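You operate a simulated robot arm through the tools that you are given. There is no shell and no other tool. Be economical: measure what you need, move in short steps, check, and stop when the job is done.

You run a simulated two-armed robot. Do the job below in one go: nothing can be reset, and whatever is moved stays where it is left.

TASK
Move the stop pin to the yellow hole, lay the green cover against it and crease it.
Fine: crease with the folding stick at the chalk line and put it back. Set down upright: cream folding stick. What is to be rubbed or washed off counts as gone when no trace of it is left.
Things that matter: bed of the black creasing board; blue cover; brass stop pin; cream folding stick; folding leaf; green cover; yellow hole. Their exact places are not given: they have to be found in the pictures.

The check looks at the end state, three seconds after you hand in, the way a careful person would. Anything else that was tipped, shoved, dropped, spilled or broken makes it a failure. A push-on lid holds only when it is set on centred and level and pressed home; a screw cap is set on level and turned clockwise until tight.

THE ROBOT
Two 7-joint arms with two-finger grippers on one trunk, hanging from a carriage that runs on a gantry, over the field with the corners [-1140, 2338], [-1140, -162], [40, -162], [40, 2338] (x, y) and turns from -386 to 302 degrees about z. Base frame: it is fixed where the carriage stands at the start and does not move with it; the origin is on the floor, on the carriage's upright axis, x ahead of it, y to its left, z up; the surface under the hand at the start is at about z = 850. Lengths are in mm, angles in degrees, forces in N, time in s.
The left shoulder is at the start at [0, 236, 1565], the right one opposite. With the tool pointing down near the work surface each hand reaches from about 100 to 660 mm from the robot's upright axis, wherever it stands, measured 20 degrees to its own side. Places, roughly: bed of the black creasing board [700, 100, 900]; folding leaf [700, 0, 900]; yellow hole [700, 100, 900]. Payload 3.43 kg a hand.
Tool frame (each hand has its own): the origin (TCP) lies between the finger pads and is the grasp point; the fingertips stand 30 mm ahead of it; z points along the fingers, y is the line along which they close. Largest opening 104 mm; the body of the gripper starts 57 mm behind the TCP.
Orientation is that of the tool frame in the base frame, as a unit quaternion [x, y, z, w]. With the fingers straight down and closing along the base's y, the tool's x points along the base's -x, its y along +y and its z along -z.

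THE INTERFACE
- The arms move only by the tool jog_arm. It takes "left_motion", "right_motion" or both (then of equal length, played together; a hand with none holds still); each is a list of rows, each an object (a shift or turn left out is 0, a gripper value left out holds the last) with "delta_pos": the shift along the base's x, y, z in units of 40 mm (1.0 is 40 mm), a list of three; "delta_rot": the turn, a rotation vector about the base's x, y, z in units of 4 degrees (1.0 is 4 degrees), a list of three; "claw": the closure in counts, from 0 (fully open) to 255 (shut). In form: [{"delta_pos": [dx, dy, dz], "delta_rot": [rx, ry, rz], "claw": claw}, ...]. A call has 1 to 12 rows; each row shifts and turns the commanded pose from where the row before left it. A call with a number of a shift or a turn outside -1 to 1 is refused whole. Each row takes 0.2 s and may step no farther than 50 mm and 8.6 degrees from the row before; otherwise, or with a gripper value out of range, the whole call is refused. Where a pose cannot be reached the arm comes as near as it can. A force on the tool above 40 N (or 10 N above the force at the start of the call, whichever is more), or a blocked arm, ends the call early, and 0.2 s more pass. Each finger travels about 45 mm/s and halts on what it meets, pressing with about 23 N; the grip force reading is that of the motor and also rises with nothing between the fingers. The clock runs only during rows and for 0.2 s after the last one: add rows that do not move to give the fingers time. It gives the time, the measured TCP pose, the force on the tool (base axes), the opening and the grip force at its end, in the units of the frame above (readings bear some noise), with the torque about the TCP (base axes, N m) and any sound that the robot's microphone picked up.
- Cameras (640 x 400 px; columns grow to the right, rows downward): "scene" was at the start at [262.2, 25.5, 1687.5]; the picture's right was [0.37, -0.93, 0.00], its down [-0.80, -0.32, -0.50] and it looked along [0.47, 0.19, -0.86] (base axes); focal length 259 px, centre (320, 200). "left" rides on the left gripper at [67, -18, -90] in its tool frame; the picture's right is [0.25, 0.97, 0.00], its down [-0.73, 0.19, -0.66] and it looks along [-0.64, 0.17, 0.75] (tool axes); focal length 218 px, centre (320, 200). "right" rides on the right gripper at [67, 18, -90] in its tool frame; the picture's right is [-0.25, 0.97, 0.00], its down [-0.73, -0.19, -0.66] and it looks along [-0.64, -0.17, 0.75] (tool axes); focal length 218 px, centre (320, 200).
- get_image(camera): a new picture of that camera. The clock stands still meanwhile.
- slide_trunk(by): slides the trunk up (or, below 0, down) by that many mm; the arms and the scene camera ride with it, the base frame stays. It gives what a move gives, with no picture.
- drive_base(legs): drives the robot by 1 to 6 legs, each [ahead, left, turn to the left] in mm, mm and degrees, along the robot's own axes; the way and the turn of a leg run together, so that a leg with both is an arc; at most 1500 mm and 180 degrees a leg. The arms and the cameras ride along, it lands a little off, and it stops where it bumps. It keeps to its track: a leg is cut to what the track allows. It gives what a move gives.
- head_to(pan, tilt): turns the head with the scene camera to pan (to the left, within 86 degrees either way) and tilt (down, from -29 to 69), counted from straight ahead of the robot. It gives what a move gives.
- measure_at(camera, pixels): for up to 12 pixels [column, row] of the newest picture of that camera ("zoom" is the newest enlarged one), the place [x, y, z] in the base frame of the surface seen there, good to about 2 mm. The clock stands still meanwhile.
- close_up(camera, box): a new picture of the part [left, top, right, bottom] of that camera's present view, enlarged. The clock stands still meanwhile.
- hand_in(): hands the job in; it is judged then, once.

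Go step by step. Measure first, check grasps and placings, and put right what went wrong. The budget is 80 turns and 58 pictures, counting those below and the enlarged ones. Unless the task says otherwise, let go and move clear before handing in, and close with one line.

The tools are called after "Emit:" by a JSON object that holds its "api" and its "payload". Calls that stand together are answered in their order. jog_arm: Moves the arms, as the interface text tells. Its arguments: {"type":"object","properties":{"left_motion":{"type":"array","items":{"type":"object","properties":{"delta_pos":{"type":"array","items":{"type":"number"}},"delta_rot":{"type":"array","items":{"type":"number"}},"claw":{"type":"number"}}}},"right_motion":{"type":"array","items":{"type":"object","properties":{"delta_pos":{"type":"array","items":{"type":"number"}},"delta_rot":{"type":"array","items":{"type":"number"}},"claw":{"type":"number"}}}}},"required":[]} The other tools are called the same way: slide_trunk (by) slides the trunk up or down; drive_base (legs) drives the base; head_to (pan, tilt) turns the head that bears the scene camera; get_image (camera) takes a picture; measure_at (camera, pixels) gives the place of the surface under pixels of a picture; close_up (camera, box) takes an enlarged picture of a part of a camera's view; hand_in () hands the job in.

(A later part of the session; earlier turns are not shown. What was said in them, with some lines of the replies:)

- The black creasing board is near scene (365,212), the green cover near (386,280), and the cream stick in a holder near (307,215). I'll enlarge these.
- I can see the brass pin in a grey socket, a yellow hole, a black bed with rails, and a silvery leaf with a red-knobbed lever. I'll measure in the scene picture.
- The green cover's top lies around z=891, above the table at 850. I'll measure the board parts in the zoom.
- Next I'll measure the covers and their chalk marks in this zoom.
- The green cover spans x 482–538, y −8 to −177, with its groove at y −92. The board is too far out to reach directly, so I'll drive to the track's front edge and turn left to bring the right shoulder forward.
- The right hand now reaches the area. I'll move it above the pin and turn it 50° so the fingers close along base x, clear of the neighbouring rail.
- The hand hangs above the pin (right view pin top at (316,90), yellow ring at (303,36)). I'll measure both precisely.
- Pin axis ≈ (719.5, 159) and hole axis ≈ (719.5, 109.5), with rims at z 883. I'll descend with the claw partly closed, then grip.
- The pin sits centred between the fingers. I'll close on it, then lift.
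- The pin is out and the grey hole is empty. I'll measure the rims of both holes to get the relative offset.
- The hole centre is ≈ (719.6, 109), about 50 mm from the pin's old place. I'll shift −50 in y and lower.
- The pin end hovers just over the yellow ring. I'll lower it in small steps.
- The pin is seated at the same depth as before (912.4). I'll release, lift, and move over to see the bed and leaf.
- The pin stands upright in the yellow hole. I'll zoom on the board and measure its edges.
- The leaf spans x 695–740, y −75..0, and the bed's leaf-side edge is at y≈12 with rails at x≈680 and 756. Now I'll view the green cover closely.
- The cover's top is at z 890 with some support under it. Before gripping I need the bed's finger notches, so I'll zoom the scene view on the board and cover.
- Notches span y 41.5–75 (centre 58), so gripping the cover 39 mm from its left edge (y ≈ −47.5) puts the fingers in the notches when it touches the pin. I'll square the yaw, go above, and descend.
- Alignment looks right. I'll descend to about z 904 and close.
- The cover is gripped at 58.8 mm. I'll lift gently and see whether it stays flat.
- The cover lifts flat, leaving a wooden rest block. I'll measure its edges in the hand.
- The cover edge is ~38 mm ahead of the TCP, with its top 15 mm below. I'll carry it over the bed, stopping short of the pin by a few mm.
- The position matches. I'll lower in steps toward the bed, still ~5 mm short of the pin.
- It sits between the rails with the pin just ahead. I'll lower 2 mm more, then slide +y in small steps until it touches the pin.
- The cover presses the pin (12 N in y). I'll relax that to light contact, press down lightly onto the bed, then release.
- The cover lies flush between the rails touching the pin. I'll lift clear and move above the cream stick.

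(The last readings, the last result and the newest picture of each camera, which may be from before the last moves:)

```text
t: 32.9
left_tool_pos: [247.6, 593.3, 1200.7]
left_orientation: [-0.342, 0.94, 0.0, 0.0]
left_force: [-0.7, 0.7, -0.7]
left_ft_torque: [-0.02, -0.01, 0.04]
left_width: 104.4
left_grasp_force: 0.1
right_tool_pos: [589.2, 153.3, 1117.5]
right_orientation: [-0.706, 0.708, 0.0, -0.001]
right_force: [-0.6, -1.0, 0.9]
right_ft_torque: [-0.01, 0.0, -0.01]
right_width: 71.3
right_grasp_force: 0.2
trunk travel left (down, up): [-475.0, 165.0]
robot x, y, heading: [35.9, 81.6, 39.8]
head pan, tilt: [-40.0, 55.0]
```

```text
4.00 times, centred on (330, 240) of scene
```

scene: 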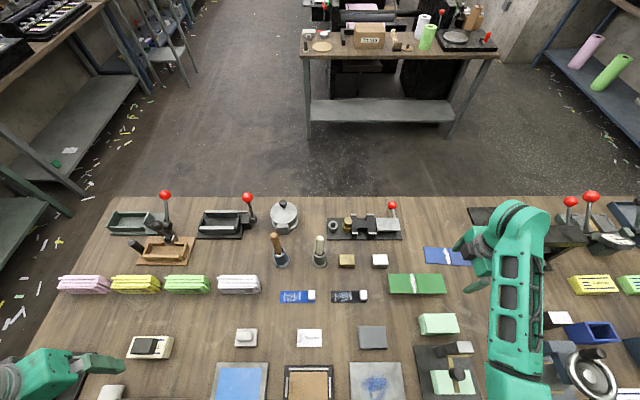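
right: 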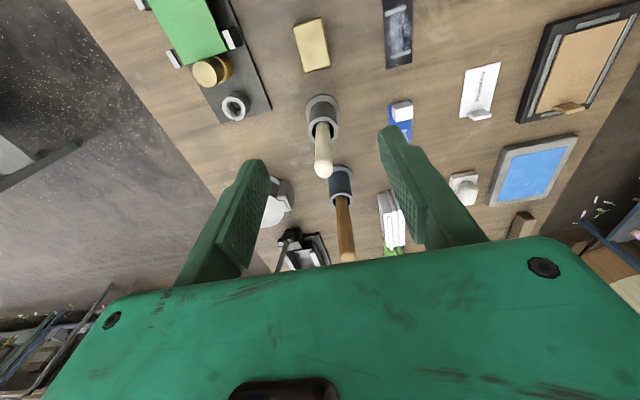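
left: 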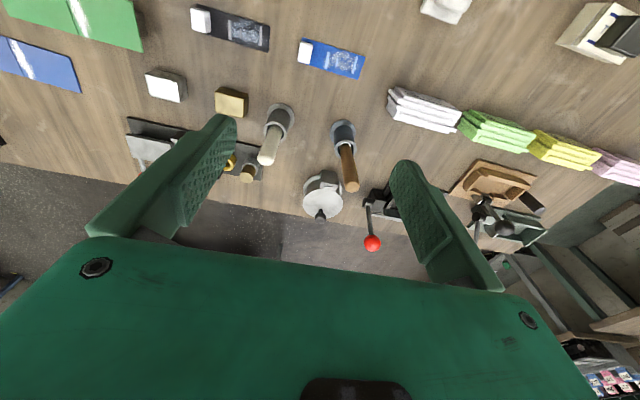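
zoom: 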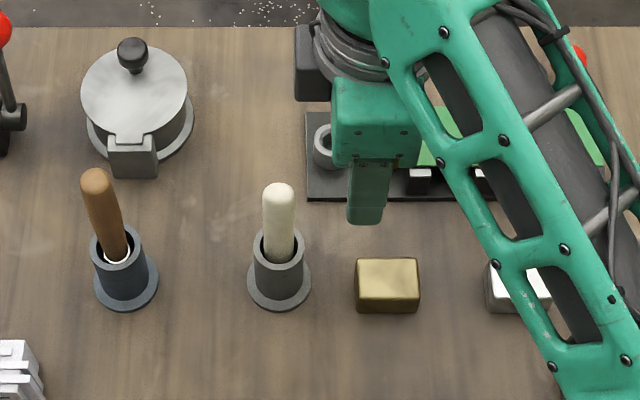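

Emit:
{"api": "measure_at", "payload": {"camera": "right", "pixels": [[324, 170], [319, 150], [326, 130], [307, 110], [338, 108], [321, 98], [309, 130], [336, 132], [345, 250], [340, 195]]}}

Emit:
{"api": "measure_at", "payload": {"camera": "zoom", "pixels": [[278, 190], [278, 215], [278, 240], [265, 220], [293, 220], [278, 285], [255, 262], [304, 262], [262, 300]]}}

```text
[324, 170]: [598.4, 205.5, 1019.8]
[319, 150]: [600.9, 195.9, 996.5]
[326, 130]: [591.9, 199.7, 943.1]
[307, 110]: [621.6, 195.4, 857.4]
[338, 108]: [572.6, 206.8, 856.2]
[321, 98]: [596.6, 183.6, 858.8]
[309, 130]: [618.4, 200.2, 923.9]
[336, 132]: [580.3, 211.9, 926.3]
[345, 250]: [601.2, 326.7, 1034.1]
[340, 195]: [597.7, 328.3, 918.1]
```

```text
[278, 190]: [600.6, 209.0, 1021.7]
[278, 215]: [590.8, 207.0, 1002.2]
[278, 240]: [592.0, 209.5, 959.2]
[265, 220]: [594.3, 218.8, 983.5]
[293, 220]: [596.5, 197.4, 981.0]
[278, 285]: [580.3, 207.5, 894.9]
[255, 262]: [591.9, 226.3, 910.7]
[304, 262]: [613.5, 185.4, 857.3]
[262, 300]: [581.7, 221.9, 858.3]
```

The cream stick's axis is ≈ (600, 208), its top ~1023, and the cup rim ~925. I'll go above it, then descend to z≈975.

Emit:
{"api": "jog_arm", "payload": {"right_motion": [{"delta_pos": [0.27, 0.7, 0]}, {"delta_pos": [0, 0.67, 0]}, {}, {"delta_pos": [0, 0, -0.7]}, {"delta_pos": [0, 0, -0.7]}, {"delta_pos": [0, 0, -0.7]}, {}]}}

Emit:
{"api": "get_image", "payload": {"camera": "right"}}

```text
t: 34.5
left_tool_pos: [246.2, 593.8, 1199.2]
left_orientation: [-0.341, 0.94, 0.0, 0.0]
left_force: [0.0, -0.4, -1.2]
left_ft_torque: [-0.04, -0.01, -0.02]
left_width: 104.0
left_grasp_force: 0.0
right_tool_pos: [600.8, 208.3, 1033.5]
right_orientation: [0.708, -0.706, 0.0, 0.0]
right_force: [0.1, 0.2, 0.7]
right_ft_torque: [-0.04, -0.01, 0.03]
right_width: 71.4
right_grasp_force: 0.1
trunk travel left (down, up): [-475.0, 165.0]
robot x, y, heading: [36.2, 78.4, 39.7]
head pan, tilt: [-40.0, 55.0]
```

```text
23 pictures are left
```

right: 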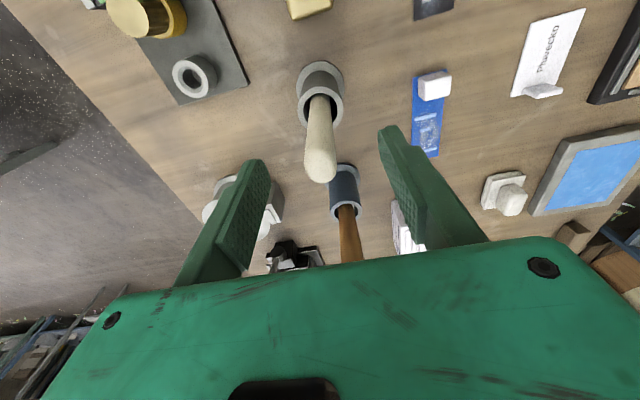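

It's centred between the fingers. I'll descend and grip.

Emit:
{"api": "jog_arm", "payload": {"right_motion": [{"delta_pos": [0, 0, -0.75]}, {"delta_pos": [0, 0, -0.7]}, {"claw": 140}, {"claw": 200}, {"claw": 255}, {"claw": 255}, {"claw": 255}, {"claw": 255}]}}

Emit:
{"api": "jog_arm", "payload": {"right_motion": [{"delta_pos": [0, 0, 0.4]}, {"delta_pos": [0, 0, 0.8]}, {"delta_pos": [0, 0, 0.9]}, {"delta_pos": [0, 0, 0.9]}, {}]}}

Emit:
{"api": "get_image", "payload": {"camera": "right"}}

Emit:
{"api": "close_up", "payload": {"camera": "scene", "box": [250, 165, 410, 265]}}

```text
t: 36.3
left_tool_pos: [246.0, 593.5, 1199.6]
left_orientation: [-0.342, 0.94, 0.0, 0.0]
left_force: [0.0, -0.1, 0.0]
left_ft_torque: [0.01, 0.03, -0.01]
left_width: 104.0
left_grasp_force: 0.1
right_tool_pos: [601.0, 207.5, 977.0]
right_orientation: [-0.707, 0.708, 0.0, 0.0]
right_force: [0.0, 0.1, -0.2]
right_ft_torque: [0.05, -0.02, -0.04]
right_width: 22.0
right_grasp_force: 23.3
trunk travel left (down, up): [-475.0, 165.0]
robot x, y, heading: [40.8, 77.5, 39.8]
head pan, tilt: [-40.0, 55.0]
```

```text
t: 37.5
left_tool_pos: [246.7, 593.0, 1200.3]
left_orientation: [-0.341, 0.94, 0.0, -0.001]
left_force: [0.3, 0.3, 0.2]
left_ft_torque: [-0.01, 0.01, -0.04]
left_width: 104.0
left_grasp_force: 0.0
right_tool_pos: [601.5, 208.4, 1096.1]
right_orientation: [0.707, -0.707, 0.0, 0.0]
right_force: [0.6, 0.3, -0.1]
right_ft_torque: [0.03, 0.01, -0.01]
right_width: 21.7
right_grasp_force: 23.1
trunk travel left (down, up): [-475.0, 165.0]
robot x, y, heading: [33.6, 79.9, 40.1]
head pan, tilt: [-40.0, 55.0]
```

```text
22 pictures are left
```

right: 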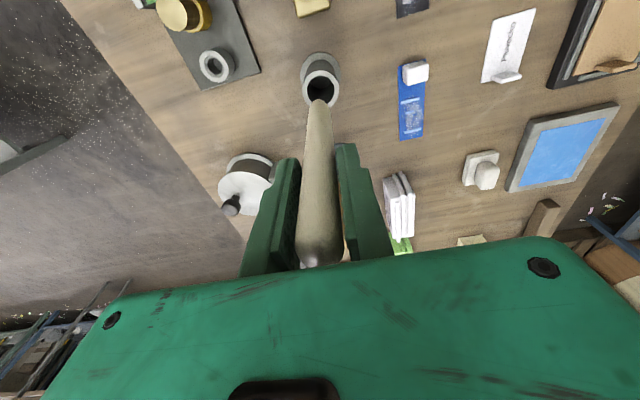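

```text
4.00 times, centred on (330, 215) of scene
```

zoom: 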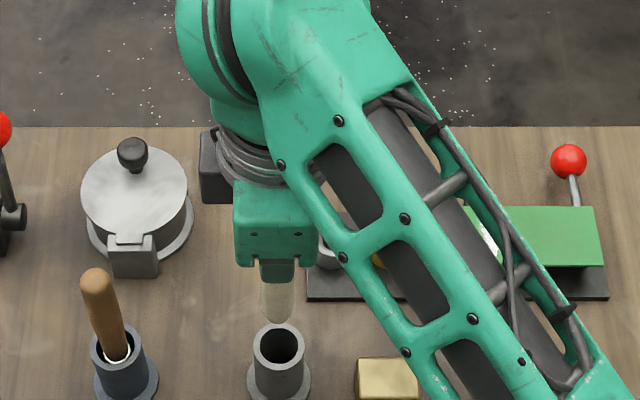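

The stick is out. I'll measure its lower tip.

Emit:
{"api": "measure_at", "payload": {"camera": "right", "pixels": [[319, 102], [319, 106], [319, 115], [312, 108], [327, 108], [320, 140]]}}

Emit:
{"api": "measure_at", "payload": {"camera": "zoom", "pixels": [[278, 318], [278, 310], [278, 295], [265, 300], [291, 300], [490, 240], [560, 210], [598, 240]]}}

```text
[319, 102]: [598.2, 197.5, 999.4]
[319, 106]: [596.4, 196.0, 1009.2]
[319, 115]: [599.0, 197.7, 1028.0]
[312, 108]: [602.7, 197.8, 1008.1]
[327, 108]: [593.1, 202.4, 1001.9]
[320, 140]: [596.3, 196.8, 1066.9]
```

```text
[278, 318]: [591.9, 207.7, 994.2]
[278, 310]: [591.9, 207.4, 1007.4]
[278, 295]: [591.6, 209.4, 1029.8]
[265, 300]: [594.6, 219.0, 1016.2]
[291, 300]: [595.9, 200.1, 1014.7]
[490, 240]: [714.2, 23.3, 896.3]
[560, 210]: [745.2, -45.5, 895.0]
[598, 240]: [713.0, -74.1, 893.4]
```

The tip is about 106 mm below the TCP. I'll carry it over the bed and measure the chalk line.

Emit:
{"api": "jog_arm", "payload": {"right_motion": [{"delta_pos": [0.3, -0.4, 0]}, {"delta_pos": [0.4, -0.6, 0]}, {"delta_pos": [0.4, -0.6, 0]}, {"delta_pos": [0.4, -0.6, 0]}, {"delta_pos": [0.4, -0.6, 0]}, {"delta_pos": [0.3, -0.6, 0]}, {"delta_pos": [0, -0.4, 0]}, {}]}}

Emit:
{"api": "get_image", "payload": {"camera": "right"}}

```text
t: 39.3
left_tool_pos: [246.2, 593.0, 1200.4]
left_orientation: [-0.342, 0.94, -0.001, 0.001]
left_force: [-0.2, 0.7, -0.2]
left_ft_torque: [0.01, 0.0, 0.01]
left_width: 104.0
left_grasp_force: 0.1
right_tool_pos: [688.1, 57.1, 1095.1]
right_orientation: [-0.707, 0.707, 0.0, -0.001]
right_force: [-0.2, -0.4, -0.7]
right_ft_torque: [0.01, -0.04, -0.01]
right_width: 22.3
right_grasp_force: 23.4
trunk travel left (down, up): [-475.0, 165.0]
robot x, y, heading: [36.8, 80.7, 40.1]
head pan, tilt: [-40.0, 55.0]
```

```text
20 pictures are left
```

right: 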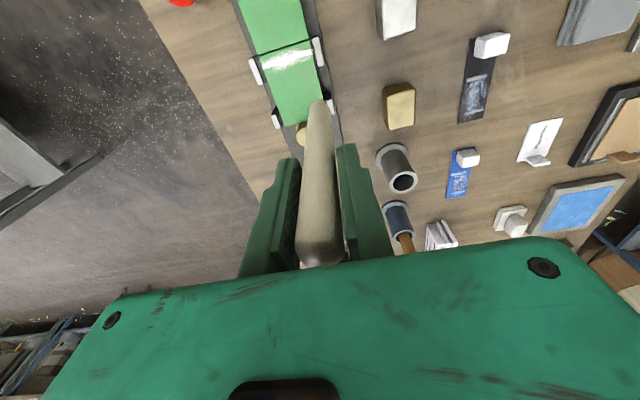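

Emit:
{"api": "close_up", "payload": {"camera": "right", "box": [220, 0, 380, 130]}}

Emit:
{"api": "measure_at", "payload": {"camera": "zoom", "pixels": [[170, 210], [270, 235], [295, 225], [365, 195], [200, 255], [350, 165], [235, 195], [300, 175], [330, 240], [270, 385]]}}

```text
3.08 times, centred on (300, 65) of right
```

zoom: 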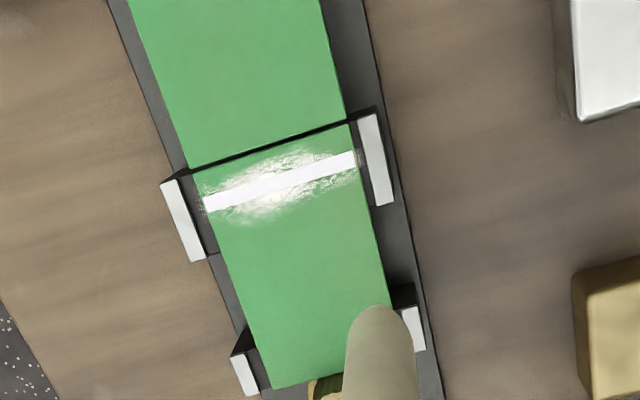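

```text
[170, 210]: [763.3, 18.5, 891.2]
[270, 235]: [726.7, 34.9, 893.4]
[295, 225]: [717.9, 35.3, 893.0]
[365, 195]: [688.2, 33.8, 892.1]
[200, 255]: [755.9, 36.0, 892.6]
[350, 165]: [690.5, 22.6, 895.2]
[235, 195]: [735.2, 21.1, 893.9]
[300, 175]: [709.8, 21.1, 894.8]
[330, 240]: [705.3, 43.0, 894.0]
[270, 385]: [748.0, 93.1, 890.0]
```

The chalk line lies at y≈21.5 from x 690 to 747, with the surface at z 894.5. I'll bring the tip to its near end and feel for contact.

Emit:
{"api": "jog_arm", "payload": {"right_motion": [{"delta_pos": [0.2, -0.6, -0.3]}, {"delta_pos": [0, -0.3, -0.6]}, {"delta_pos": [0, 0, -0.6]}, {"delta_pos": [0, 0, -0.5]}, {"delta_pos": [0, 0, -0.1]}, {}, {"delta_pos": [0, 0, -0.05]}, {"delta_pos": [0, 0, -0.05]}, {}]}}

Emit:
{"api": "get_image", "payload": {"camera": "right"}}

```text
t: 41.3
left_tool_pos: [246.7, 592.7, 1199.4]
left_orientation: [-0.342, 0.94, 0.0, 0.0]
left_force: [0.4, 0.3, -1.2]
left_ft_torque: [0.05, 0.0, -0.01]
left_width: 104.0
left_grasp_force: 0.0
right_tool_pos: [695.5, 19.4, 1004.4]
right_orientation: [0.707, -0.707, 0.0, 0.002]
right_force: [-0.9, -0.6, 1.2]
right_ft_torque: [0.01, 0.14, 0.0]
right_width: 13.9
right_grasp_force: 23.2
trunk travel left (down, up): [-475.0, 165.0]
robot x, y, heading: [35.2, 80.0, 39.8]
head pan, tilt: [-40.0, 55.0]
```

```text
18 pictures are left
```

right: 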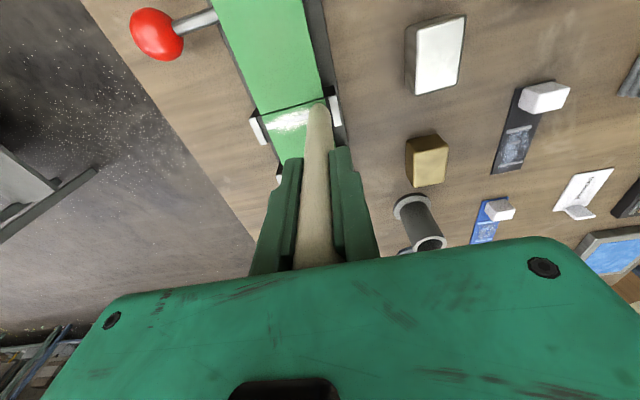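

The gripper width dropped from 22 to 13.9 mm, so the stick may have slipped or turned in the grip. I'll look closely.

Emit:
{"api": "close_up", "payload": {"camera": "right", "box": [220, 80, 420, 280]}}

Emit:
{"api": "measure_at", "payload": {"camera": "right", "pixels": [[318, 108], [318, 120], [318, 150], [318, 200], [318, 240], [318, 262], [310, 130], [330, 130]]}}

```text
2.00 times, centred on (320, 180) of right
```

zoom: 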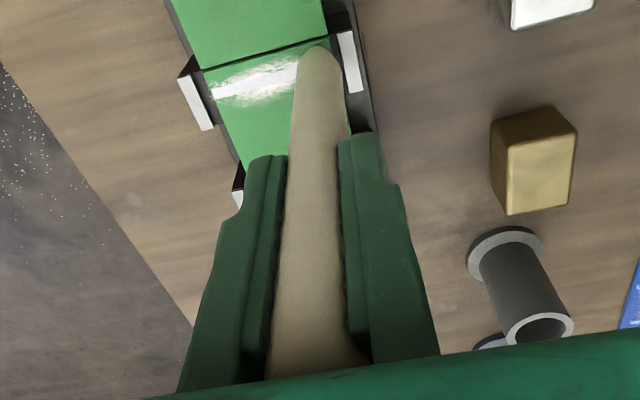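

```text
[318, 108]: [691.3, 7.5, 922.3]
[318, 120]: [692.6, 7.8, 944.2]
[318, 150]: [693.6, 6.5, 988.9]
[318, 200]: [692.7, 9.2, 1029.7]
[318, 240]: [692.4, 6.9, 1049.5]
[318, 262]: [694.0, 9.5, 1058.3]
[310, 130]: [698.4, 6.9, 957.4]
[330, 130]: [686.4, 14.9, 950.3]
```

The stick is oval in section and has turned flat in the grip (now a stable hold), its tip still ~109 mm below the TCP. I'll press down a little to find contact.

Emit:
{"api": "jog_arm", "payload": {"right_motion": [{"delta_pos": [0.05, 0.03, -0.05]}, {}, {}]}}

Emit:
{"api": "jog_arm", "payload": {"right_motion": [{"delta_pos": [0, 0, -0.05]}, {}, {}]}}

```text
t: 42.1
left_tool_pos: [246.1, 593.2, 1201.3]
left_orientation: [-0.341, 0.94, 0.0, 0.0]
left_force: [0.7, 0.4, 0.0]
left_ft_torque: [-0.01, 0.0, 0.0]
left_width: 104.0
left_grasp_force: 0.0
right_tool_pos: [699.6, 20.8, 1006.4]
right_orientation: [0.707, -0.707, -0.001, -0.001]
right_force: [-2.5, 0.6, 6.7]
right_ft_torque: [-0.04, 0.27, 0.04]
right_width: 19.4
right_grasp_force: 23.7
trunk travel left (down, up): [-475.0, 165.0]
robot x, y, heading: [40.4, 85.1, 39.9]
head pan, tilt: [-40.0, 55.0]
```

```text
t: 42.9
left_tool_pos: [248.3, 593.1, 1199.8]
left_orientation: [-0.341, 0.94, 0.001, 0.0]
left_force: [0.5, 0.3, 0.3]
left_ft_torque: [-0.01, -0.01, -0.03]
left_width: 104.1
left_grasp_force: 0.2
right_tool_pos: [700.4, 21.8, 1005.0]
right_orientation: [-0.707, 0.707, -0.001, 0.002]
right_force: [-7.6, 0.1, 22.6]
right_ft_torque: [0.06, 0.84, 0.03]
right_width: 20.7
right_grasp_force: 23.1
trunk travel left (down, up): [-475.0, 165.0]
robot x, y, heading: [38.2, 80.8, 39.9]
head pan, tilt: [-40.0, 55.0]
```

Contact is firm (22 N up), a bit much. I'll ease off 1.5 mm and stroke along the chalk line in +x.

Emit:
{"api": "jog_arm", "payload": {"right_motion": [{"delta_pos": [0, 0, 0.035]}, {"delta_pos": [0.12, 0, 0]}, {"delta_pos": [0.12, 0, 0]}, {"delta_pos": [0.12, 0, 0]}, {}]}}

Emit:
{"api": "close_up", "payload": {"camera": "right", "box": [220, 60, 420, 260]}}

```text
t: 44.1
left_tool_pos: [247.0, 593.0, 1199.2]
left_orientation: [-0.341, 0.94, 0.0, 0.0]
left_force: [0.2, -0.8, 0.2]
left_ft_torque: [-0.03, -0.01, 0.01]
left_width: 103.9
left_grasp_force: 0.0
right_tool_pos: [713.4, 20.7, 1005.2]
right_orientation: [0.707, -0.707, 0.001, 0.0]
right_force: [-4.9, 1.2, 15.7]
right_ft_torque: [0.09, 0.66, -0.01]
right_width: 20.8
right_grasp_force: 22.6
trunk travel left (down, up): [-475.0, 165.0]
robot x, y, heading: [37.6, 79.4, 40.0]
head pan, tilt: [-40.0, 55.0]
```

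```text
2.00 times, centred on (320, 160) of right
```

zoom: 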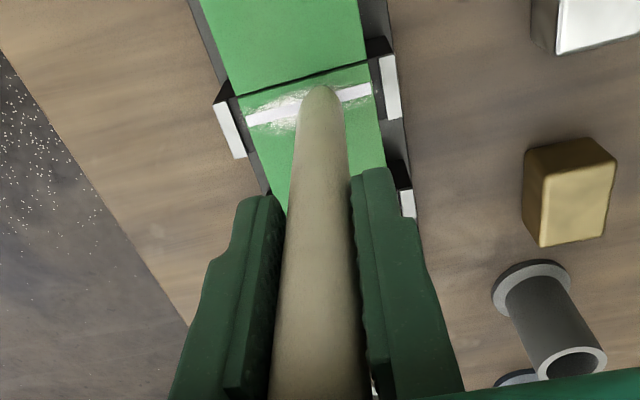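

The smeared chalk is gone where the stick passed. I'll continue to the far end.

Emit:
{"api": "jog_arm", "payload": {"right_motion": [{"delta_pos": [0.12, 0.01, 0.01]}, {"delta_pos": [0.12, 0, 0]}, {"delta_pos": [0.12, 0, 0]}, {"delta_pos": [0.12, 0, 0]}, {"delta_pos": [0.12, 0, 0]}, {"delta_pos": [0.12, 0, 0]}, {"delta_pos": [0.12, 0, 0]}, {}]}}

Emit:
{"api": "close_up", "payload": {"camera": "right", "box": [220, 60, 420, 260]}}

```text
t: 45.9
left_tool_pos: [246.0, 593.3, 1200.3]
left_orientation: [-0.341, 0.94, 0.0, 0.0]
left_force: [-0.1, 0.1, 0.1]
left_ft_torque: [0.07, 0.02, 0.03]
left_width: 103.8
left_grasp_force: 0.0
right_tool_pos: [746.6, 22.1, 1004.7]
right_orientation: [0.707, -0.707, 0.0, 0.0]
right_force: [-0.8, 0.0, 0.5]
right_ft_torque: [0.0, -0.02, 0.0]
right_width: 20.8
right_grasp_force: 23.5
trunk travel left (down, up): [-475.0, 165.0]
robot x, y, heading: [37.8, 76.4, 39.9]
head pan, tilt: [-40.0, 55.0]
```

```text
2.00 times, centred on (320, 160) of right
```

zoom: 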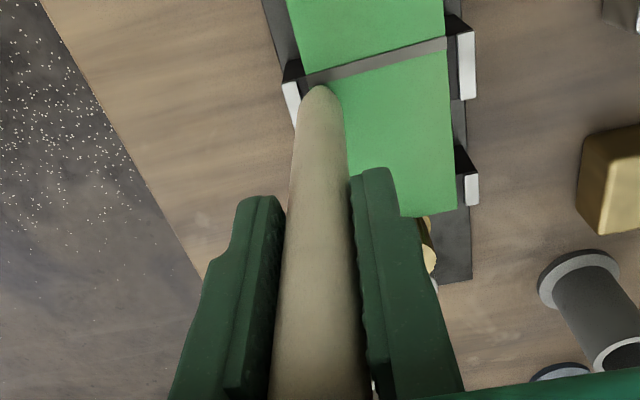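

The chalk is gone and a grey crease band appears at the fold. I'll lift the stick and inspect.

Emit:
{"api": "jog_arm", "payload": {"right_motion": [{"delta_pos": [0, 0, 0.6]}, {"delta_pos": [0, 0, 0.9]}, {"delta_pos": [-0.4, 0.3, 0.7]}, {"delta_pos": [-0.6, 0.5, 0]}, {"delta_pos": [-0.6, 0.5, 0]}, {}]}}

Emit:
{"api": "get_image", "payload": {"camera": "right"}}

Emit:
{"api": "close_up", "payload": {"camera": "right", "box": [220, 0, 380, 130]}}

```text
t: 47.3
left_tool_pos: [247.1, 592.4, 1200.4]
left_orientation: [-0.341, 0.94, 0.0, 0.0]
left_force: [-0.7, -0.1, -0.6]
left_ft_torque: [0.01, 0.01, 0.0]
left_width: 104.2
left_grasp_force: 0.0
right_tool_pos: [683.1, 74.3, 1093.6]
right_orientation: [-0.707, 0.707, 0.0, 0.0]
right_force: [1.2, -0.6, -0.3]
right_ft_torque: [-0.01, 0.01, 0.01]
right_width: 20.8
right_grasp_force: 23.5
trunk travel left (down, up): [-475.0, 165.0]
robot x, y, heading: [41.7, 78.3, 39.9]
head pan, tilt: [-40.0, 55.0]
```

```text
14 pictures are left
```

right: 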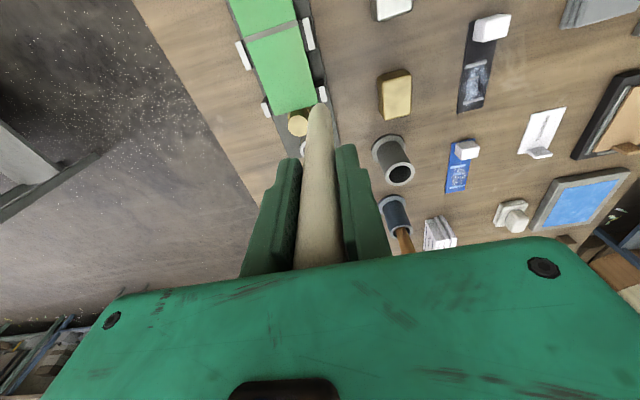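

```text
3.08 times, centred on (300, 65) of right
```

zoom: 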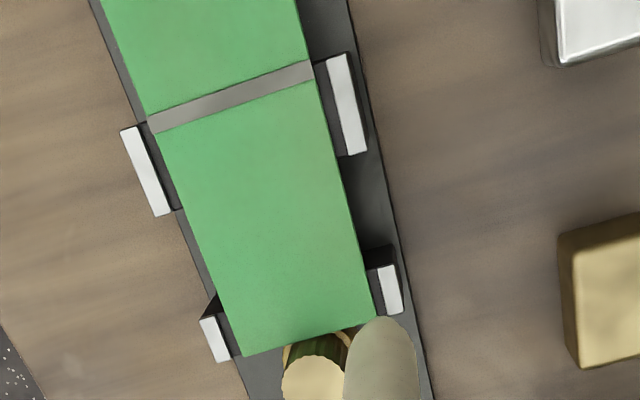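

Chalk has vanished and the crease is made. I'll measure that the cover still lies flat and touches the pin.

Emit:
{"api": "measure_at", "payload": {"camera": "zoom", "pixels": [[245, 350], [320, 330], [310, 340], [160, 120], [305, 72], [230, 95], [165, 140], [318, 95], [120, 30], [298, 20], [355, 200], [200, 220]]}}

```text
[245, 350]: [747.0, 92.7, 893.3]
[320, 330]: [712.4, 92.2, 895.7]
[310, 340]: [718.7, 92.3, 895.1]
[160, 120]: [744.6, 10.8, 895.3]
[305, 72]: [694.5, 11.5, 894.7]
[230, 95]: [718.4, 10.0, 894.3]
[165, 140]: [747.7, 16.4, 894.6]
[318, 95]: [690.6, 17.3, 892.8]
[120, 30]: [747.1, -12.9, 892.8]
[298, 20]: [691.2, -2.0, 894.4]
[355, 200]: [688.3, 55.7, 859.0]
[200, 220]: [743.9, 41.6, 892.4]
```

The cover is flat (z≈894.5) with its edge at the pin. Now I'll take the stick back over its cup and check the tip alignment.

Emit:
{"api": "jog_arm", "payload": {"right_motion": [{"delta_pos": [-0.2, 0.5, 0]}, {"delta_pos": [-0.4, 0.6, 0]}, {"delta_pos": [-0.4, 0.6, 0]}, {"delta_pos": [-0.4, 0.6, 0]}, {"delta_pos": [-0.4, 0.6, 0]}, {"delta_pos": [-0.25, 0.42, 0]}, {}, {}]}}

Emit:
{"api": "close_up", "payload": {"camera": "right", "box": [240, 40, 400, 280]}}

Emit:
{"api": "close_up", "payload": {"camera": "scene", "box": [280, 200, 360, 270]}}

```text
t: 49.1
left_tool_pos: [248.0, 593.7, 1200.2]
left_orientation: [-0.341, 0.94, -0.001, -0.001]
left_force: [-0.8, 0.4, 0.1]
left_ft_torque: [-0.02, 0.02, 0.01]
left_width: 104.1
left_grasp_force: 0.0
right_tool_pos: [602.2, 206.4, 1094.0]
right_orientation: [0.708, -0.707, -0.001, 0.0]
right_force: [0.3, -0.6, -0.9]
right_ft_torque: [0.0, 0.0, 0.02]
right_width: 20.7
right_grasp_force: 23.1
trunk travel left (down, up): [-475.0, 165.0]
robot x, y, heading: [34.1, 81.0, 40.0]
head pan, tilt: [-40.0, 55.0]
```

```text
1.67 times, centred on (320, 160) of right
```

zoom: 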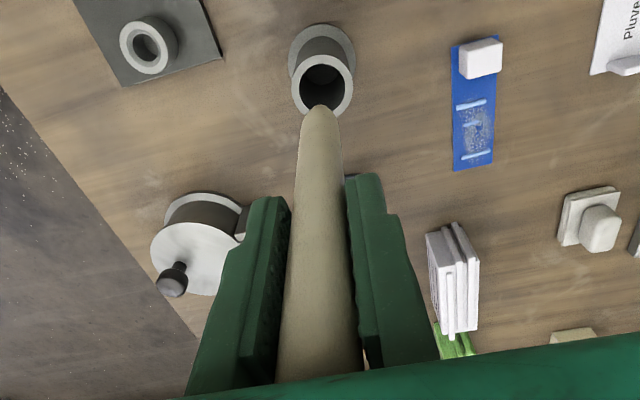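

```text
5.71 times, centred on (320, 235) of scene
```

zoom: 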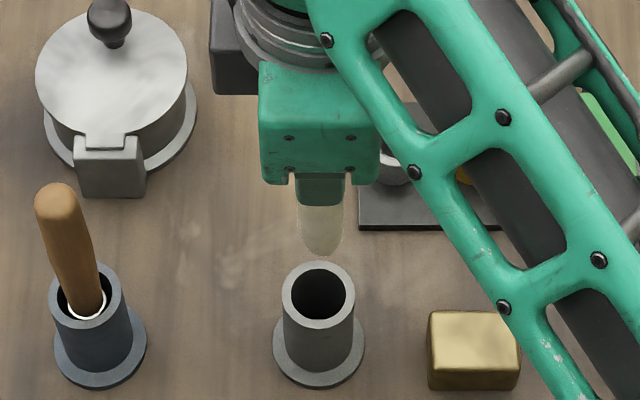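

Emit:
{"api": "measure_at", "payload": {"camera": "zoom", "pixels": [[287, 293], [351, 293], [320, 322], [318, 266], [321, 252], [321, 235], [303, 225], [342, 225]]}}

Emit:
{"api": "get_image", "payload": {"camera": "right"}}

Emit:
{"api": "measure_at", "payload": {"camera": "right", "pixels": [[312, 104], [319, 105], [327, 104], [319, 115], [300, 88], [348, 88], [317, 77], [330, 109], [310, 130], [328, 130]]}}

```text
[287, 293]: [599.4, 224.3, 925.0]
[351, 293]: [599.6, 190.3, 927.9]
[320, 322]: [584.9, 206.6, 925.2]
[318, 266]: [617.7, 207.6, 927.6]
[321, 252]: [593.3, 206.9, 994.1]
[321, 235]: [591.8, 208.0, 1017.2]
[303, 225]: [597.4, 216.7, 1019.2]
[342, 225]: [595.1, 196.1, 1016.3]
```

```text
10 pictures are left
```

right: 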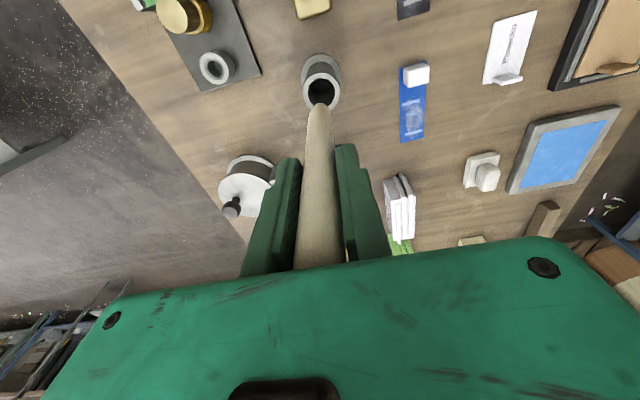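

```text
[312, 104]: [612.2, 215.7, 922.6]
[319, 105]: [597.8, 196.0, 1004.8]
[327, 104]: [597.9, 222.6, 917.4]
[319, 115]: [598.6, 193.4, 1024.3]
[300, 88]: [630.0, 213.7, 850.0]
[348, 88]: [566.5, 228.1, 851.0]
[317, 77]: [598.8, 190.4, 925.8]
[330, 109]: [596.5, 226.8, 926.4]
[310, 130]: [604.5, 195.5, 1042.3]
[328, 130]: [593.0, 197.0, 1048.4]
```

The cup axis is ≈ (601, 207.5) and the stick tip ≈ (599, 206.5). I'll shift +2/+1 mm and lower into the cup.

Emit:
{"api": "jog_arm", "payload": {"right_motion": [{"delta_pos": [0.04, 0.03, -0.5]}, {"delta_pos": [0, 0, -0.5]}, {"delta_pos": [0, 0, -0.4]}, {"delta_pos": [0, 0, -0.3]}, {"delta_pos": [0, 0, -0.3]}, {}]}}

Emit:
{"api": "jog_arm", "payload": {"right_motion": [{"delta_pos": [0, 0, -0.3]}, {"delta_pos": [0, 0, -0.2]}, {"delta_pos": [0, 0, -0.15]}, {}]}}

```text
t: 50.5
left_tool_pos: [246.6, 594.3, 1200.7]
left_orientation: [-0.341, 0.94, 0.0, 0.001]
left_force: [-0.3, 0.5, 0.1]
left_ft_torque: [0.02, 0.0, 0.01]
left_width: 103.9
left_grasp_force: 0.1
right_tool_pos: [602.1, 209.7, 1012.7]
right_orientation: [0.707, -0.707, 0.001, 0.0]
right_force: [-0.6, 1.6, -0.8]
right_ft_torque: [0.01, 0.04, 0.0]
right_width: 20.8
right_grasp_force: 22.8
trunk travel left (down, up): [-475.0, 165.0]
robot x, y, heading: [35.9, 79.4, 39.9]
head pan, tilt: [-40.0, 55.0]
```

```text
t: 51.5
left_tool_pos: [246.1, 593.8, 1198.9]
left_orientation: [-0.342, 0.94, 0.0, 0.001]
left_force: [-0.1, -0.4, -0.4]
left_ft_torque: [0.02, -0.02, -0.02]
left_width: 103.9
left_grasp_force: 0.2
right_tool_pos: [602.9, 208.3, 987.8]
right_orientation: [0.707, -0.707, 0.0, 0.0]
right_force: [0.9, 0.1, -0.2]
right_ft_torque: [-0.01, 0.02, 0.02]
right_width: 20.8
right_grasp_force: 23.0
trunk travel left (down, up): [-475.0, 165.0]
robot x, y, heading: [35.9, 78.4, 40.0]
head pan, tilt: [-40.0, 55.0]
```

No resistance so far. I'll lower further in small steps until it touches bottom.

Emit:
{"api": "jog_arm", "payload": {"right_motion": [{"delta_pos": [0, 0, -0.1]}, {"delta_pos": [0, 0, -0.06]}, {}]}}

Emit:
{"api": "jog_arm", "payload": {"right_motion": [{"delta_pos": [0, 0, -0.06]}, {"delta_pos": [0, 0, -0.05]}, {}]}}

```text
t: 52.3
left_tool_pos: [246.6, 592.4, 1198.8]
left_orientation: [-0.342, 0.94, 0.0, 0.0]
left_force: [0.3, 0.0, -0.6]
left_ft_torque: [0.02, -0.04, -0.02]
left_width: 104.1
left_grasp_force: 0.1
right_tool_pos: [602.5, 208.3, 981.6]
right_orientation: [-0.707, 0.707, -0.001, -0.001]
right_force: [-0.4, 0.4, -0.8]
right_ft_torque: [0.0, 0.01, 0.03]
right_width: 20.7
right_grasp_force: 22.9
trunk travel left (down, up): [-475.0, 165.0]
robot x, y, heading: [37.1, 80.9, 40.0]
head pan, tilt: [-40.0, 55.0]
```

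```text
t: 53.1
left_tool_pos: [245.8, 593.4, 1200.9]
left_orientation: [-0.341, 0.94, 0.0, 0.0]
left_force: [0.7, -0.1, -0.9]
left_ft_torque: [0.01, -0.01, 0.0]
left_width: 104.0
left_grasp_force: 0.0
right_tool_pos: [601.7, 207.4, 976.6]
right_orientation: [0.707, -0.707, 0.0, 0.0]
right_force: [0.5, -0.2, -0.5]
right_ft_torque: [0.01, 0.04, -0.02]
right_width: 21.0
right_grasp_force: 23.0
trunk travel left (down, up): [-475.0, 165.0]
robot x, y, heading: [38.1, 78.7, 40.0]
head pan, tilt: [-40.0, 55.0]
```

Emit:
{"api": "jog_arm", "payload": {"right_motion": [{"delta_pos": [0, 0, -0.06]}, {"delta_pos": [0, 0, -0.05]}, {}]}}

Emit:
{"api": "jog_arm", "payload": {"right_motion": [{"delta_pos": [0, 0, -0.06]}, {}]}}

```text
t: 53.9
left_tool_pos: [247.6, 593.0, 1199.8]
left_orientation: [-0.341, 0.94, 0.0, 0.0]
left_force: [-0.8, -0.6, 0.5]
left_ft_torque: [-0.04, 0.03, -0.02]
left_width: 104.2
left_grasp_force: 0.0
right_tool_pos: [602.9, 207.8, 972.8]
right_orientation: [0.707, -0.707, 0.0, 0.0]
right_force: [-0.6, -0.1, 0.3]
right_ft_torque: [-0.01, 0.02, 0.01]
right_width: 20.7
right_grasp_force: 22.9
trunk travel left (down, up): [-475.0, 165.0]
robot x, y, heading: [38.0, 78.1, 39.7]
head pan, tilt: [-40.0, 55.0]
```

```text
t: 54.5
left_tool_pos: [245.7, 595.2, 1200.8]
left_orientation: [-0.342, 0.94, 0.0, 0.0]
left_force: [0.6, -0.1, -0.1]
left_ft_torque: [0.02, -0.01, 0.0]
left_width: 103.8
left_grasp_force: 0.1
right_tool_pos: [603.0, 207.9, 970.3]
right_orientation: [0.708, -0.707, 0.0, 0.0]
right_force: [0.6, -0.5, -0.2]
right_ft_torque: [-0.01, -0.01, -0.03]
right_width: 20.9
right_grasp_force: 22.7
trunk travel left (down, up): [-475.0, 165.0]
robot x, y, heading: [37.3, 80.1, 39.7]
head pan, tilt: [-40.0, 55.0]
```

Emit:
{"api": "jog_arm", "payload": {"right_motion": [{"delta_pos": [0, 0, -0.06]}, {"delta_pos": [0, 0, -0.06]}, {}]}}

Emit:
{"api": "close_up", "payload": {"camera": "right", "box": [220, 60, 420, 270]}}

```text
t: 55.3
left_tool_pos: [245.8, 593.5, 1200.3]
left_orientation: [-0.341, 0.94, 0.001, 0.001]
left_force: [0.4, 0.0, -0.2]
left_ft_torque: [-0.01, -0.01, 0.03]
left_width: 103.8
left_grasp_force: 0.0
right_tool_pos: [602.5, 207.2, 964.7]
right_orientation: [0.708, -0.707, 0.0, 0.001]
right_force: [-0.2, -1.2, -0.6]
right_ft_torque: [0.03, 0.01, -0.01]
right_width: 20.9
right_grasp_force: 23.0
trunk travel left (down, up): [-475.0, 165.0]
robot x, y, heading: [37.1, 80.1, 39.8]
head pan, tilt: [-40.0, 55.0]
```

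```text
1.90 times, centred on (320, 165) of right
```

zoom: 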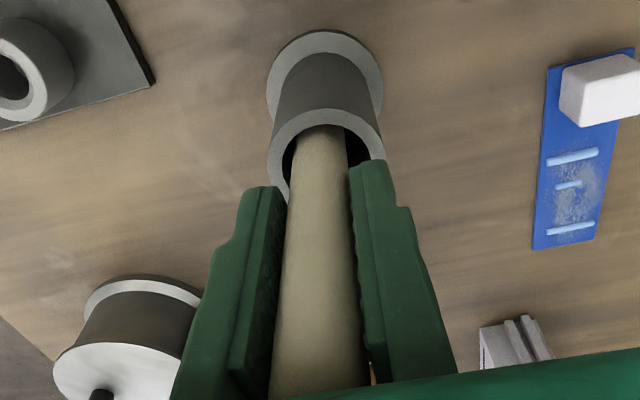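

Emit:
{"api": "jog_arm", "payload": {"right_motion": [{"delta_pos": [0, 0, -0.05]}, {}, {}]}}

Emit:
{"api": "jog_arm", "payload": {"right_motion": [{"delta_pos": [0, 0, -0.05]}, {}, {}]}}

```text
t: 56.1
left_tool_pos: [246.5, 593.2, 1199.8]
left_orientation: [-0.341, 0.94, 0.0, 0.0]
left_force: [0.0, -0.3, 0.4]
left_ft_torque: [-0.02, -0.02, 0.04]
left_width: 104.0
left_grasp_force: 0.1
right_tool_pos: [603.3, 208.2, 964.9]
right_orientation: [0.708, -0.707, 0.0, -0.001]
right_force: [-6.0, -2.9, 19.0]
right_ft_torque: [-0.34, 0.68, 0.01]
right_width: 21.0
right_grasp_force: 23.0
trunk travel left (down, up): [-475.0, 165.0]
robot x, y, heading: [41.7, 78.6, 40.0]
head pan, tilt: [-40.0, 55.0]
```

```text
t: 56.9
left_tool_pos: [247.7, 594.8, 1200.7]
left_orientation: [-0.341, 0.94, 0.0, 0.001]
left_force: [0.3, 0.1, -0.2]
left_ft_torque: [-0.02, -0.02, 0.04]
left_width: 103.9
left_grasp_force: 0.0
right_tool_pos: [604.9, 208.5, 963.4]
right_orientation: [0.707, -0.707, 0.0, 0.0]
right_force: [-5.8, 1.7, 24.3]
right_ft_torque: [0.14, 0.68, -0.01]
right_width: 21.0
right_grasp_force: 22.9
trunk travel left (down, up): [-475.0, 165.0]
robot x, y, heading: [39.5, 81.2, 39.9]
head pan, tilt: [-40.0, 55.0]
```

Bottom is reached (24 N). I'll relax by lifting 3 mm, then open slowly and rise.

Emit:
{"api": "jog_arm", "payload": {"right_motion": [{"delta_pos": [-0.03, 0, 0.07]}, {}]}}

Emit:
{"api": "jog_arm", "payload": {"right_motion": [{"claw": 195}, {"claw": 180}, {"claw": 150}, {"claw": 110}, {"claw": 80}, {}, {"delta_pos": [0, 0, 0.6]}, {"delta_pos": [0, 0, 0.9]}, {"delta_pos": [0, 0, 0.9]}, {"delta_pos": [0, 0, 0.9]}, {}]}}

Emit:
{"api": "get_image", "payload": {"camera": "right"}}

Emit:
{"api": "close_up", "payload": {"camera": "scene", "box": [260, 195, 420, 295]}}

```text
t: 57.5
left_tool_pos: [247.1, 593.3, 1200.0]
left_orientation: [-0.342, 0.94, 0.001, -0.001]
left_force: [0.1, -0.4, -0.7]
left_ft_torque: [0.02, -0.02, 0.02]
left_width: 104.0
left_grasp_force: 0.2
right_tool_pos: [602.7, 207.0, 962.4]
right_orientation: [-0.707, 0.708, -0.001, -0.001]
right_force: [2.3, 2.1, 5.5]
right_ft_torque: [0.18, -0.26, 0.03]
right_width: 20.7
right_grasp_force: 22.5
trunk travel left (down, up): [-475.0, 165.0]
robot x, y, heading: [40.9, 80.8, 39.9]
head pan, tilt: [-40.0, 55.0]
```

```text
t: 59.9
left_tool_pos: [247.0, 593.9, 1200.5]
left_orientation: [-0.342, 0.94, 0.0, 0.0]
left_force: [-0.1, 0.4, -0.4]
left_ft_torque: [0.03, -0.01, 0.04]
left_width: 103.8
left_grasp_force: 0.0
right_tool_pos: [601.5, 207.7, 1096.8]
right_orientation: [-0.707, 0.708, -0.001, 0.001]
right_force: [-0.4, 0.1, 0.4]
right_ft_torque: [0.05, -0.01, -0.06]
right_width: 71.3
right_grasp_force: 0.1
trunk travel left (down, up): [-475.0, 165.0]
robot x, y, heading: [33.9, 79.4, 39.7]
head pan, tilt: [-40.0, 55.0]
```

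```text
8 pictures are left
```

right: 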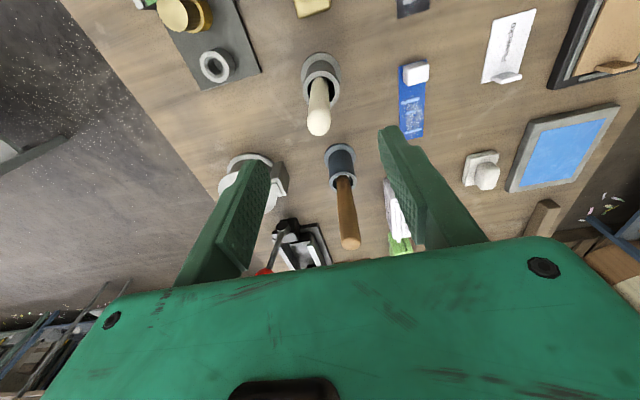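

```text
4.00 times, centred on (340, 245) of scene
```

zoom: 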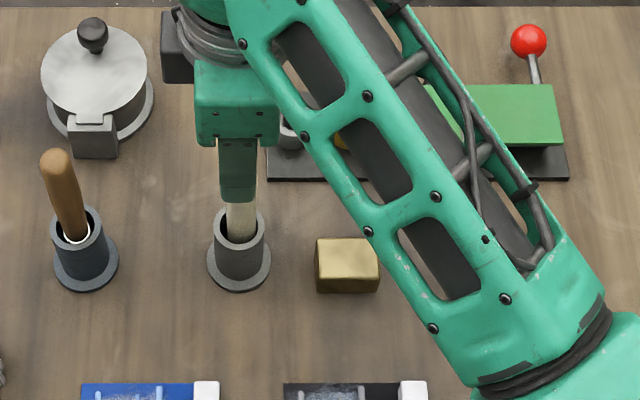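

The stick is back in its cup. I'll move the hand clear and check the board from the scene camera.

Emit:
{"api": "jog_arm", "payload": {"right_motion": [{"delta_pos": [0, 0, 0.9]}, {"delta_pos": [0, 0, 0.9]}, {"delta_pos": [0, 0, 0.7]}, {"delta_pos": [-0.5, 0.9, 0]}, {"delta_pos": [-0.5, 0.9, 0]}, {"delta_pos": [-0.5, 0.9, 0]}, {"delta_pos": [-0.5, 0.9, 0]}, {"delta_pos": [-0.5, 0.9, 0]}, {"delta_pos": [-0.5, 0.5, 0]}, {"delta_pos": [-0.5, 0.3, 0]}, {}]}}

Emit:
{"api": "close_up", "payload": {"camera": "scene", "box": [260, 185, 420, 285]}}

```text
t: 62.3
left_tool_pos: [247.8, 593.7, 1199.5]
left_orientation: [-0.341, 0.94, 0.0, 0.0]
left_force: [0.5, -0.6, 1.5]
left_ft_torque: [0.02, 0.0, 0.01]
left_width: 104.0
left_grasp_force: 0.0
right_tool_pos: [461.4, 419.6, 1195.5]
right_orientation: [0.707, -0.707, 0.0, -0.001]
right_force: [0.1, -0.8, -0.6]
right_ft_torque: [0.02, -0.02, 0.0]
right_width: 71.6
right_grasp_force: 0.0
trunk travel left (down, up): [-475.0, 165.0]
robot x, y, heading: [38.7, 78.8, 39.9]
head pan, tilt: [-40.0, 55.0]
```

```text
4.00 times, centred on (340, 235) of scene
```

zoom: 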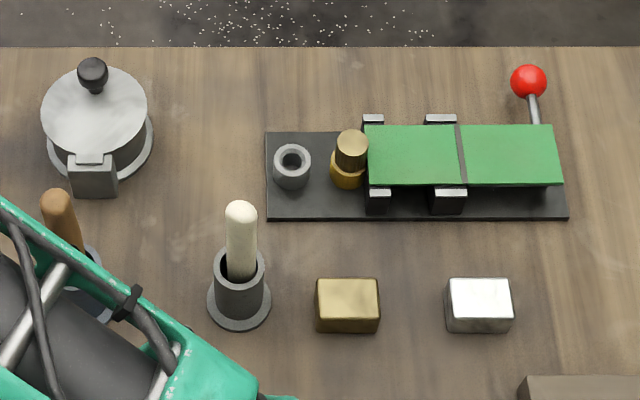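

All looks right. One last zoom will check the contact at the pin and that the chalk is gone.

Emit:
{"api": "close_up", "payload": {"camera": "scene", "box": [335, 212, 405, 250]}}

Emit:
{"api": "measure_at", "payload": {"camera": "zoom", "pixels": [[170, 60], [170, 100], [165, 85], [180, 120], [178, 90], [120, 60], [162, 40], [560, 100], [450, 90], [600, 60]]}}

```text
9.14 times, centred on (370, 231) of scene
```

zoom: 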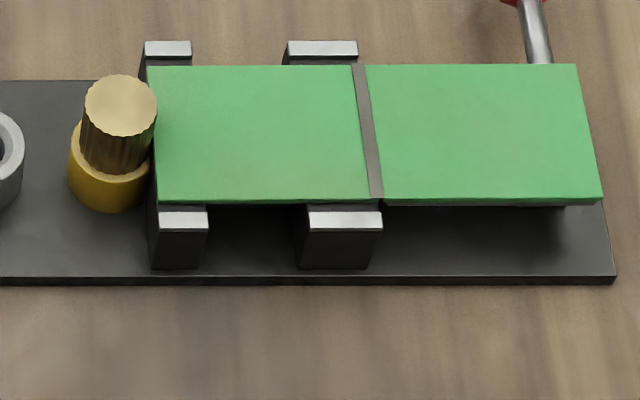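

```text
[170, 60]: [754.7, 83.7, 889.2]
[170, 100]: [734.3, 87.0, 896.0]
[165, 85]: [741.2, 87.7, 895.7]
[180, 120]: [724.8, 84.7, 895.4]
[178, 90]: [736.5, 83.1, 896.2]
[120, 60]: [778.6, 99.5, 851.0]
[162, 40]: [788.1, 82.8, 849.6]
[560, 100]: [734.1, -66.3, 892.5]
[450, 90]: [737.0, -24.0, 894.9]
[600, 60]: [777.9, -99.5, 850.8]
```

The cover lies flat against the pin within about a millimetre. The crease is clean with no chalk left, and the stick stands in its cup, so I'm handing in.

Emit:
{"api": "hand_in", "payload": {}}

```text
The job is handed in.
```

I moved the stop pin to the yellow hole and laid the green cover against it, within about 1 mm. I creased it with the folding stick at the chalk line until no chalk was left, and put the stick back upright in its cup. I didn't move the folding leaf, because the task named only the stick for creasing.
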